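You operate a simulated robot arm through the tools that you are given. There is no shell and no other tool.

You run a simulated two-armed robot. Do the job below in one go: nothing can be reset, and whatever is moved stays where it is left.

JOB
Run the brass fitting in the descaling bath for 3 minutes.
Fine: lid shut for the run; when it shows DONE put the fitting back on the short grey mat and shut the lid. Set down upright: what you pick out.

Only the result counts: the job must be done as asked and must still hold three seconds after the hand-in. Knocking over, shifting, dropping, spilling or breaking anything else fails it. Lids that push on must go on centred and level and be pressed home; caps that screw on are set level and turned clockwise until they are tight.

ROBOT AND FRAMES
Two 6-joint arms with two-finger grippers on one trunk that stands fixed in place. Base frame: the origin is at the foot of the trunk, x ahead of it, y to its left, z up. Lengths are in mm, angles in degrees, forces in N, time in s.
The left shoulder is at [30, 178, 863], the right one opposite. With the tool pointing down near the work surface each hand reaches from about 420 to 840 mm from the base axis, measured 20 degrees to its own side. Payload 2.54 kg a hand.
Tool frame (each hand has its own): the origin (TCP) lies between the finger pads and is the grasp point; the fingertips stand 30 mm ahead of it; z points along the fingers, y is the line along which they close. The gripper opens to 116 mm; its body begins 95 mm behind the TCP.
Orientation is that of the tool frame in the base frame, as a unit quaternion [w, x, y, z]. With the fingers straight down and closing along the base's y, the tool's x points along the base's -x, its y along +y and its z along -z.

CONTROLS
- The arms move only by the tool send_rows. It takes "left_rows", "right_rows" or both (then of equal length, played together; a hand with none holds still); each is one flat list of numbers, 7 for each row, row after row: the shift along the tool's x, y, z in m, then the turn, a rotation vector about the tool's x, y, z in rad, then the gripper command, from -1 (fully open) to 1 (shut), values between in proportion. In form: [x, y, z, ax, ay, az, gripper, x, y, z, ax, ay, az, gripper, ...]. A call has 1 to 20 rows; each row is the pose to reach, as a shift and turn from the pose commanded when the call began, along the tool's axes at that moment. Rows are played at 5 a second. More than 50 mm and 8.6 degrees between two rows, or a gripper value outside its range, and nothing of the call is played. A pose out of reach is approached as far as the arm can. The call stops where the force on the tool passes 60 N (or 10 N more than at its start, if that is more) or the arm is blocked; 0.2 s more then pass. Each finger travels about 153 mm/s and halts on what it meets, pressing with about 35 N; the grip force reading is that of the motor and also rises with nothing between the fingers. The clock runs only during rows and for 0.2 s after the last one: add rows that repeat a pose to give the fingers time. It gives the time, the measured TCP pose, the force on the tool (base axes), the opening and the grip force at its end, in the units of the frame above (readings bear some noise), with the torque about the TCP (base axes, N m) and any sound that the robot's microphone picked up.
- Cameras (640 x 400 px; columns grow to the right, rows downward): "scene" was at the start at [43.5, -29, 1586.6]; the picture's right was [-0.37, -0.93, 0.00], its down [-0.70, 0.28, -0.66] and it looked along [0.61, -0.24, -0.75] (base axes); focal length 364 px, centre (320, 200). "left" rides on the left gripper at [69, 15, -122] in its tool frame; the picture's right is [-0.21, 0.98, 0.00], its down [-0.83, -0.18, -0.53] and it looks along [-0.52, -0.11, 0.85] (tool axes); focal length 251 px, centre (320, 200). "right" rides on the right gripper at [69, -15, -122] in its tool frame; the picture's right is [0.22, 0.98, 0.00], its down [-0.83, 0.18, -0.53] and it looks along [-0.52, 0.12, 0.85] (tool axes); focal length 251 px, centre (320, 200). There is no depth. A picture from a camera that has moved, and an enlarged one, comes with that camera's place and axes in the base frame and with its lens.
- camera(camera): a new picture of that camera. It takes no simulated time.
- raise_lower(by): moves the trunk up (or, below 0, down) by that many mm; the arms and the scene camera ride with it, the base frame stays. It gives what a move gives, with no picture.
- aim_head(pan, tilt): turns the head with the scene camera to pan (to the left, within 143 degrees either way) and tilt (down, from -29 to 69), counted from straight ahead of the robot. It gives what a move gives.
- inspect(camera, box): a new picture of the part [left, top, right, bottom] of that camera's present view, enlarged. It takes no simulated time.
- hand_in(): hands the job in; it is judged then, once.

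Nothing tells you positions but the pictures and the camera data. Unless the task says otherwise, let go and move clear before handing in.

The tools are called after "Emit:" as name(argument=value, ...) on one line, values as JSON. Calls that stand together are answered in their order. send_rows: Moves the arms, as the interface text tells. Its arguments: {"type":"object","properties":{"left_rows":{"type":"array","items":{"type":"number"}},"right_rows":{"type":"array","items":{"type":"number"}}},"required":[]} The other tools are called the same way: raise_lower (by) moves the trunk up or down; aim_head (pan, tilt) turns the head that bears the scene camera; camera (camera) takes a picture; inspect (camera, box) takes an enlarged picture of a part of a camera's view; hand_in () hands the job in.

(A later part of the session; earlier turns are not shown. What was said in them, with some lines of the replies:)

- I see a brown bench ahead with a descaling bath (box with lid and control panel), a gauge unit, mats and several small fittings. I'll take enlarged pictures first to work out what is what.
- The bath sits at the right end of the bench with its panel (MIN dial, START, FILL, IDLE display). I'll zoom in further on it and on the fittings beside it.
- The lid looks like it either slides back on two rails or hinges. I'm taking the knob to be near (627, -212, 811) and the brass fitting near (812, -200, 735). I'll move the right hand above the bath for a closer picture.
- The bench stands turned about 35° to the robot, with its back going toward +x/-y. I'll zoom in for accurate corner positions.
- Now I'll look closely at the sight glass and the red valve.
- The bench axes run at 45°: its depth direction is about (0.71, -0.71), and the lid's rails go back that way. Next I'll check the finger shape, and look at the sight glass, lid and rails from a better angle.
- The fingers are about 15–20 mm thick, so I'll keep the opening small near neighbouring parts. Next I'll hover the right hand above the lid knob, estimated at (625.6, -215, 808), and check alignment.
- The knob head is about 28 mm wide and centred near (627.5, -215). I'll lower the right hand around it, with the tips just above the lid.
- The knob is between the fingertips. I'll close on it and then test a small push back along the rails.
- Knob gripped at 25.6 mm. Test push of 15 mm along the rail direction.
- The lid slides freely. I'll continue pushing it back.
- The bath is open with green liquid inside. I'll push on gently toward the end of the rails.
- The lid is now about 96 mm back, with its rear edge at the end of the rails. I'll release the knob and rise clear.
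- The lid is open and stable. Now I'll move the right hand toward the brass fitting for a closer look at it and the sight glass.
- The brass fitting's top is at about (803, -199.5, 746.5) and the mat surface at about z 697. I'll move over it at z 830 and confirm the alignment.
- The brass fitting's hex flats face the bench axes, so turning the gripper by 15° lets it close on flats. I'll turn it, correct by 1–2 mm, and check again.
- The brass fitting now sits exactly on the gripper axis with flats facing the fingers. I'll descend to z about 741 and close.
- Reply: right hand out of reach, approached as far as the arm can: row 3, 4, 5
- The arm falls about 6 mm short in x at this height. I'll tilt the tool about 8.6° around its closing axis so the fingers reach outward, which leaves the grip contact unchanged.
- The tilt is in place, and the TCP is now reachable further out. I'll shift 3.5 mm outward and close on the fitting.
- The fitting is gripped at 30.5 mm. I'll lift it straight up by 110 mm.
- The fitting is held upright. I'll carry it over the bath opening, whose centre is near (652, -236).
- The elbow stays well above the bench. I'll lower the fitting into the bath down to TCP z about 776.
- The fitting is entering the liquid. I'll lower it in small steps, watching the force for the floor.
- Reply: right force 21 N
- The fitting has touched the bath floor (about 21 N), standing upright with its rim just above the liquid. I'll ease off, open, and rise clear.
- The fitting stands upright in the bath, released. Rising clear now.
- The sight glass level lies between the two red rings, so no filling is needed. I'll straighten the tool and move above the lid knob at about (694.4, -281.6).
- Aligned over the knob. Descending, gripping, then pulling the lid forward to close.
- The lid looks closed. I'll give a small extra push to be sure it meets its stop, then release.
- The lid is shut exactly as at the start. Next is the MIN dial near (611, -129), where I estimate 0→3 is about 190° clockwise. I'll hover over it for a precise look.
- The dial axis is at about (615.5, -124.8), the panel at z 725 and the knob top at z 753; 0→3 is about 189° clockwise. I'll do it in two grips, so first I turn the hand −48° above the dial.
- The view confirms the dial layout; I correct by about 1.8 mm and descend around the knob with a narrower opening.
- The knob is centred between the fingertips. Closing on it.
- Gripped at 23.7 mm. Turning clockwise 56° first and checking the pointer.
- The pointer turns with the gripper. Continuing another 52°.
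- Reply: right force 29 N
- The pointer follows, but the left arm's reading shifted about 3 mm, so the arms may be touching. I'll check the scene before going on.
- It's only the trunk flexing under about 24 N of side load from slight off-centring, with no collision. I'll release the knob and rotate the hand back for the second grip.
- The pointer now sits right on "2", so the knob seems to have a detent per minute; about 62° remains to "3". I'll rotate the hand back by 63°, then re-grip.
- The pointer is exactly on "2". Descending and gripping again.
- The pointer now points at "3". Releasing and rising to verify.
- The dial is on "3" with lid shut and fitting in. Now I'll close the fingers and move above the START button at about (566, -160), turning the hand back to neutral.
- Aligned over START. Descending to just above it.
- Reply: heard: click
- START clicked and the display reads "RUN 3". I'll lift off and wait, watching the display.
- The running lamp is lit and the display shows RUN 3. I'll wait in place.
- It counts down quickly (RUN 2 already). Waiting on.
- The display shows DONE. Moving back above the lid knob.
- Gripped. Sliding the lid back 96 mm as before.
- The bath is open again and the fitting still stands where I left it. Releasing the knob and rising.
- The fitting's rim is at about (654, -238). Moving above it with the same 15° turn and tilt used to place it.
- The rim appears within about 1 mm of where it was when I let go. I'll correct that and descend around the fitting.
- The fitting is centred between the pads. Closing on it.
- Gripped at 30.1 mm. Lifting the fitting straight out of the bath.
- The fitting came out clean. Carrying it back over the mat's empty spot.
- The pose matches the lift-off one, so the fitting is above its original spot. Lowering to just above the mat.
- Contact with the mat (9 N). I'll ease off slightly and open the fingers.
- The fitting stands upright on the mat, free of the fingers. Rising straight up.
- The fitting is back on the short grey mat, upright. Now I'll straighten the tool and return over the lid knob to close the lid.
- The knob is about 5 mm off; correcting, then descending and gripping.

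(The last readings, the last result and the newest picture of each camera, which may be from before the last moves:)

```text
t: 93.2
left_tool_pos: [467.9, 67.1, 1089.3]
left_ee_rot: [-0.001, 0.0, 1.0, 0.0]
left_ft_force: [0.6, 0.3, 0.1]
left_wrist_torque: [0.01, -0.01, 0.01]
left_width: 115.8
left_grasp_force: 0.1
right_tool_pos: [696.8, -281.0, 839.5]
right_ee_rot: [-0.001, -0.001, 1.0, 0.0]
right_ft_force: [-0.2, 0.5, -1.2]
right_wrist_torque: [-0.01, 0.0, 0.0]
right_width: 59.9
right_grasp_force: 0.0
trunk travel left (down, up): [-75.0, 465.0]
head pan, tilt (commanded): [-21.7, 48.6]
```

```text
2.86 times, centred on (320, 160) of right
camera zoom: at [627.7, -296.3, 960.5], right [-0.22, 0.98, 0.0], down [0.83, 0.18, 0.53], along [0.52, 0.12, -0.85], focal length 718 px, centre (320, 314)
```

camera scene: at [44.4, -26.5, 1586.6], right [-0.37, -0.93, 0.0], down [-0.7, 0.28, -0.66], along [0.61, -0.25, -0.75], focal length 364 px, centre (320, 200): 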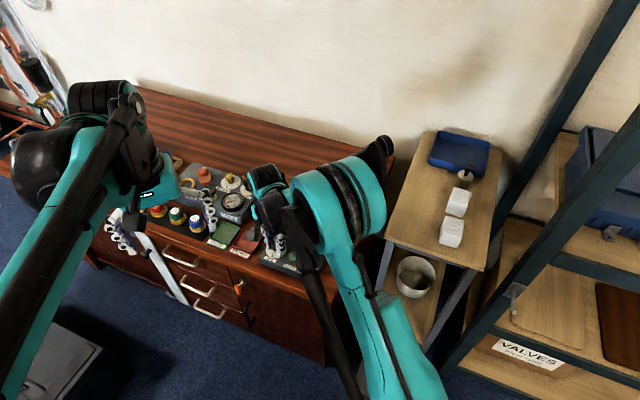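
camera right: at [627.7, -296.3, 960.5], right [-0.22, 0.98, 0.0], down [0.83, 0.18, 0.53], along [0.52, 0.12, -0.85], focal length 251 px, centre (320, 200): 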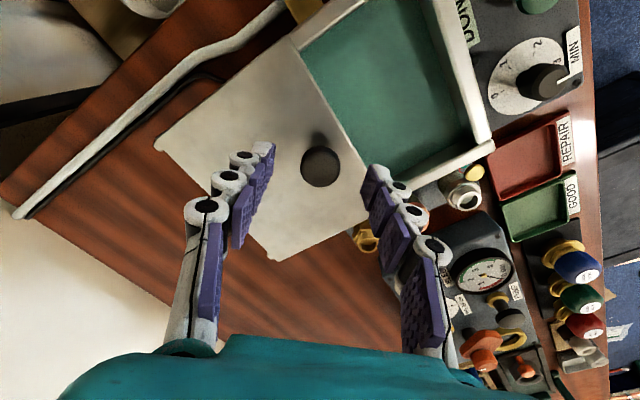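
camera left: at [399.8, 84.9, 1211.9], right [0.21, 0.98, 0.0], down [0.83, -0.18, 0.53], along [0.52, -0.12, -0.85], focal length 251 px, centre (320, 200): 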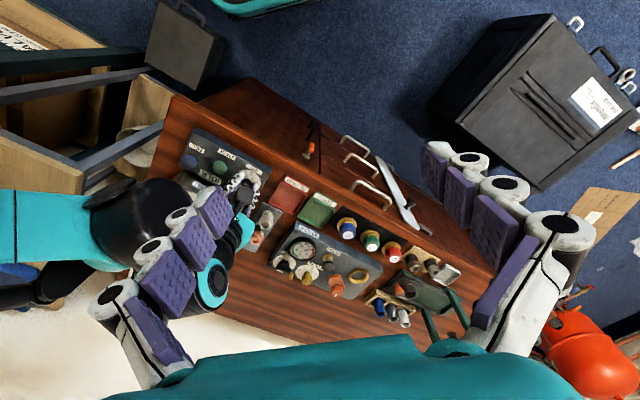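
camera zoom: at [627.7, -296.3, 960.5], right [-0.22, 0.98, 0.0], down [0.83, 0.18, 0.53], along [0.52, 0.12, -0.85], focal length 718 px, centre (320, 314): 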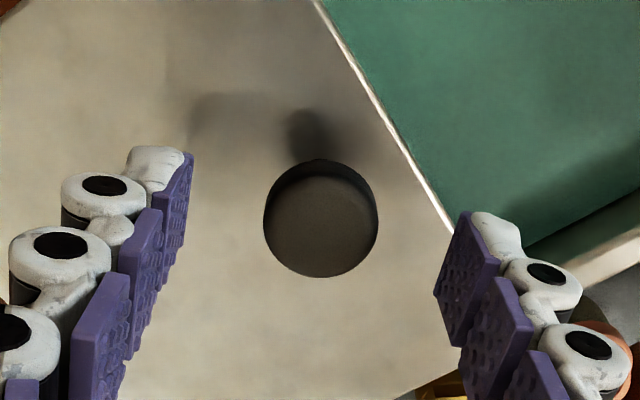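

Well centred now. Finishing the descent and gripping the knob.

Emit:
send_rows(right_rows=[0, 0, 0.012, 0, 0, 0, -0.03, 0, 0, 0.0235, 0, 0, 0, -0.03, 0, 0, 0.0235, 0, 0, 0, 0.3, 0, 0, 0.0235, 0, 0, 0, 1, 0, 0, 0.0235, 0, 0, 0, 1, 0, 0, 0.0235, 0, 0, 0, 1])

Emit:
camera(camera="right")

```text
t: 94.6
left_tool_pos: [467.7, 67.9, 1089.3]
left_ee_rot: [0.0, 0.0, 1.0, 0.0]
left_ft_force: [0.5, 0.3, 0.0]
left_wrist_torque: [0.01, -0.03, 0.02]
left_width: 116.0
left_grasp_force: 0.1
right_tool_pos: [694.9, -280.2, 815.7]
right_ee_rot: [-0.001, -0.001, 1.0, 0.0]
right_ft_force: [-2.7, -1.8, 0.4]
right_wrist_torque: [-0.05, 0.39, 0.01]
right_width: 25.0
right_grasp_force: 45.5
trunk travel left (down, up): [-75.0, 465.0]
head pan, tilt (commanded): [-21.7, 48.6]
```

```text
taken
camera right: at [627.5, -295.0, 936.8], right [-0.22, 0.98, 0.0], down [0.83, 0.18, 0.53], along [0.52, 0.12, -0.85], focal length 251 px, centre (320, 200)
```

right: 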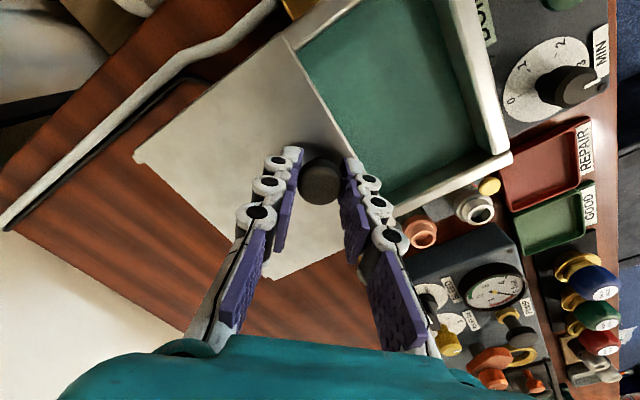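

Pulling the lid shut.

Emit:
send_rows(right_rows=[0.006, 0.006, 0, 0, 0, 0, 1, 0.014, 0.014, 0, 0, 0, 0, 1, 0.023, 0.023, 0, 0, 0, 0, 1, 0.032, 0.032, 0, 0, 0, 0, 1, 0.041, 0.041, 0, 0, 0, 0, 1, 0.05, 0.05, 0, 0, 0, 0, 1, 0.058, 0.058, 0, 0, 0, 0, 1, 0.064, 0.064, 0, 0, 0, 0, 1, 0.067, 0.067, 0, 0, 0, 0, 1, 0.068, 0.068, 0, 0, 0, 0, 1])

Emit:
camera(camera="right")

```text
t: 96.8
left_tool_pos: [469.9, 66.5, 1089.3]
left_ee_rot: [-0.001, 0.001, 1.0, 0.0]
left_ft_force: [-0.2, 0.4, -0.1]
left_wrist_torque: [0.01, -0.02, 0.01]
left_width: 116.3
left_grasp_force: 0.1
right_tool_pos: [630.3, -214.1, 815.8]
right_ee_rot: [-0.001, 0.0, 1.0, 0.0]
right_ft_force: [3.6, -13.9, -10.5]
right_wrist_torque: [-0.18, 1.0, -0.02]
right_width: 24.8
right_grasp_force: 45.3
trunk travel left (down, up): [-75.0, 465.0]
head pan, tilt (commanded): [-21.7, 48.6]
```

```text
taken
camera right: at [561.4, -228.7, 936.9], right [-0.21, 0.98, 0.0], down [0.83, 0.18, 0.53], along [0.52, 0.11, -0.85], focal length 251 px, centre (320, 200)
```

right: 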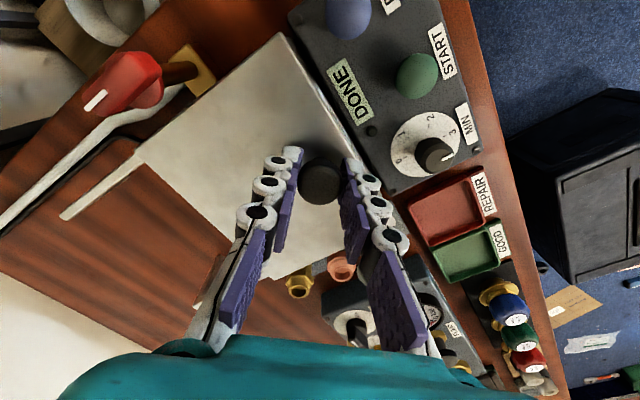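

Emit:
send_rows(right_rows=[0.001, 0.0005, 0, 0, 0, 0, 1, 0.002, 0.0005, 0, 0, 0, 0, 1])

```text
t: 97.4
left_tool_pos: [469.0, 66.5, 1090.0]
left_ee_rot: [-0.001, 0.0, 1.0, 0.001]
left_ft_force: [0.0, -1.4, -0.4]
left_wrist_torque: [0.01, 0.02, -0.01]
left_width: 115.7
left_grasp_force: 0.1
right_tool_pos: [630.7, -212.1, 814.1]
right_ee_rot: [0.0, 0.0, 1.0, 0.001]
right_ft_force: [27.7, -23.0, 7.9]
right_wrist_torque: [-0.37, -0.25, 0.08]
right_width: 24.9
right_grasp_force: 45.4
trunk travel left (down, up): [-75.0, 465.0]
head pan, tilt (commanded): [-21.7, 48.6]
```

The lid is against its stop (36 N), so it's fully shut. Easing off, releasing and retreating.

Emit:
send_rows(right_rows=[-0.0018, -0.0015, 0, 0, 0, 0, 1, -0.0018, -0.0015, 0, 0, 0, 0, 0.5, -0.0018, -0.0015, 0, 0, 0, 0, 0.1, -0.0018, -0.0015, 0, 0, 0, 0, -0.03, -0.0018, -0.0015, 0, 0, 0, 0, -0.03, -0.0018, -0.0015, -0.04, 0, 0, 0, -0.03, -0.0018, -0.0015, -0.08, 0, 0, 0, -0.03, 0.02, -0.0015, -0.12, 0, 0, 0, -0.03, 0.045, -0.02, -0.15, 0, 0, 0, -0.03, 0.075, -0.04, -0.18, 0, 0, 0, -0.03])

Emit:
camera(camera="right")

Emit:
inspect(camera="right", box=[200, 80, 440, 260])

Emit:
inspect(camera="scene", box=[250, 170, 360, 270])

```text
t: 99.6
left_tool_pos: [467.0, 67.5, 1090.3]
left_ee_rot: [0.001, -0.001, 1.0, 0.0]
left_ft_force: [-1.2, -0.6, -0.2]
left_wrist_torque: [0.02, 0.0, 0.01]
left_width: 116.0
left_grasp_force: 0.1
right_tool_pos: [550.9, -247.4, 995.1]
right_ee_rot: [0.0, -0.001, 1.0, 0.0]
right_ft_force: [-1.3, 0.2, 0.3]
right_wrist_torque: [0.02, -0.05, 0.0]
right_width: 59.5
right_grasp_force: 0.0
trunk travel left (down, up): [-75.0, 465.0]
head pan, tilt (commanded): [-21.7, 48.6]
```

```text
taken
camera right: at [481.6, -263.5, 1116.8], right [-0.22, 0.98, 0.0], down [0.83, 0.18, 0.53], along [0.52, 0.12, -0.85], focal length 251 px, centre (320, 200)
```

right: 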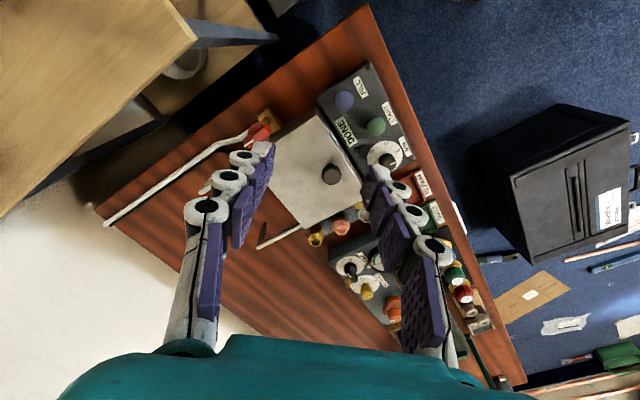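

```text
2.22 times, centred on (320, 170) of right
camera zoom: at [481.6, -263.5, 1116.8], right [-0.22, 0.98, 0.0], down [0.83, 0.18, 0.53], along [0.52, 0.12, -0.85], focal length 559 px, centre (320, 267)
```

zoom: 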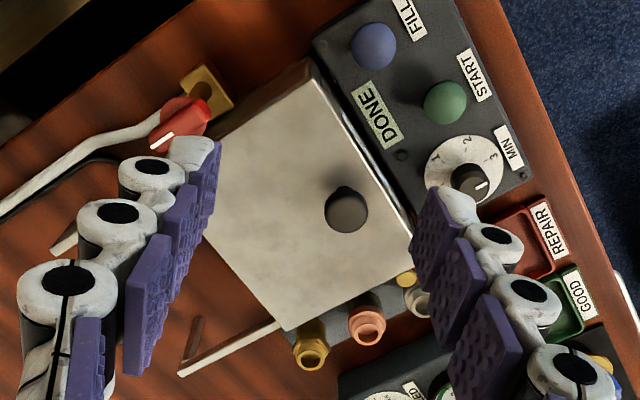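

```text
4.00 times, centred on (305, 220) of scene
camera zoom: at [41.6, -28.9, 1586.7], right [-0.37, -0.93, 0.0], down [-0.7, 0.28, -0.66], along [0.61, -0.24, -0.75], focal length 1454 px, centre (380, 120)
```

zoom: 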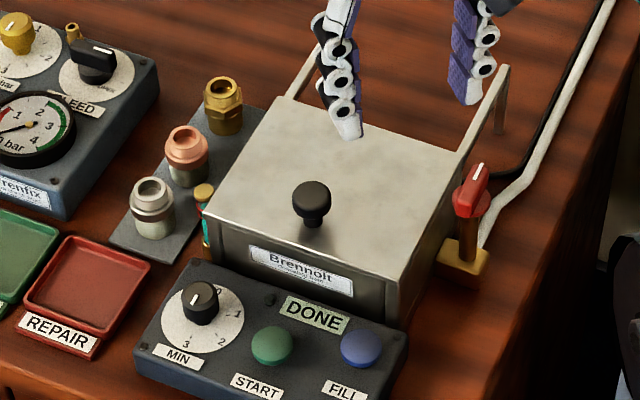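

The lid is shut, the display reads DONE, and the brass fitting is on the mat. One last close check of the fitting and its neighbours.

Emit:
inspect(camera="scene", box=[270, 180, 320, 235])

Emit:
inspect(camera="left", box=[190, 170, 310, 270])

Emit:
inspect(camera="right", box=[290, 190, 390, 260])

```text
7.27 times, centred on (295, 208) of scene
camera zoom: at [41.6, -28.9, 1586.7], right [-0.37, -0.93, 0.0], down [-0.7, 0.28, -0.66], along [0.61, -0.24, -0.75], focal length 2644 px, centre (502, 146)
```

zoom: 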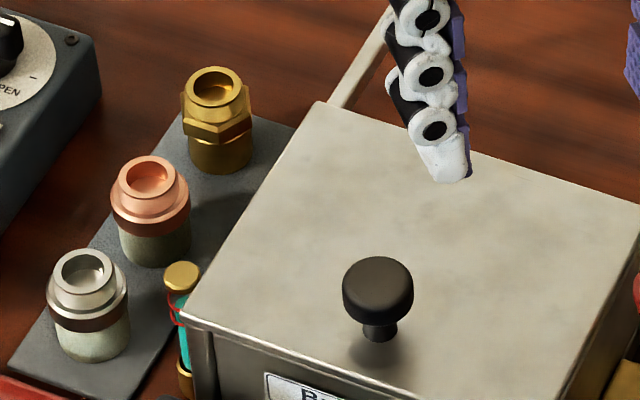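

```text
4.00 times, centred on (250, 220) of left
camera zoom: at [397.6, 83.1, 1212.8], right [0.21, 0.98, 0.0], down [0.83, -0.18, 0.53], along [0.52, -0.11, -0.84], focal length 1006 px, centre (600, 120)
```

zoom: 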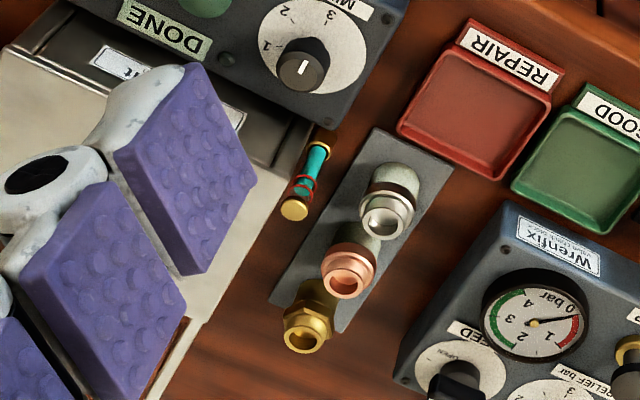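

```text
5.71 times, centred on (340, 225) of right
camera zoom: at [481.6, -263.5, 1116.8], right [-0.22, 0.98, 0.0], down [0.83, 0.18, 0.53], along [0.52, 0.12, -0.85], focal length 1437 px, centre (206, 57)
```

zoom: 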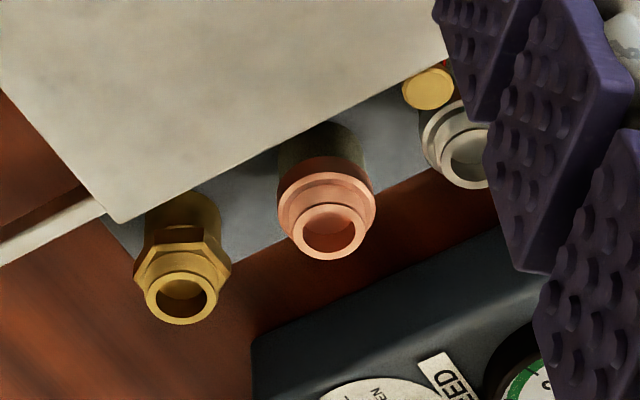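

The descaled fitting stands upright on the short grey mat, its neighbours are undisturbed, the lid is shut, and both hands are clear. Handing in.

Emit:
hand_in()

```text
The job is handed in.
```

I ran the brass fitting in the descaling bath for 3 minutes with the lid shut, until the display showed DONE. The job is handed in.

- **Run:** I set the dial to 3 and pressed START. The display counted RUN 3, 2, 1 and then DONE.
- **Fill level:** The sight glass was between its two red rings, so I did not use FILL.
- **Fitting:** It came out free of scale and stands upright on the short grey mat, at about its original spot.
- **Lid:** I closed it again after the run and pushed it against its stop.
- **Surroundings:** In the last pictures the copper and silver fittings were in place, and both hands were clear.

The fitting's top rim stood a few millimetres above the liquid during the run. The MIN dial is still set to 3.
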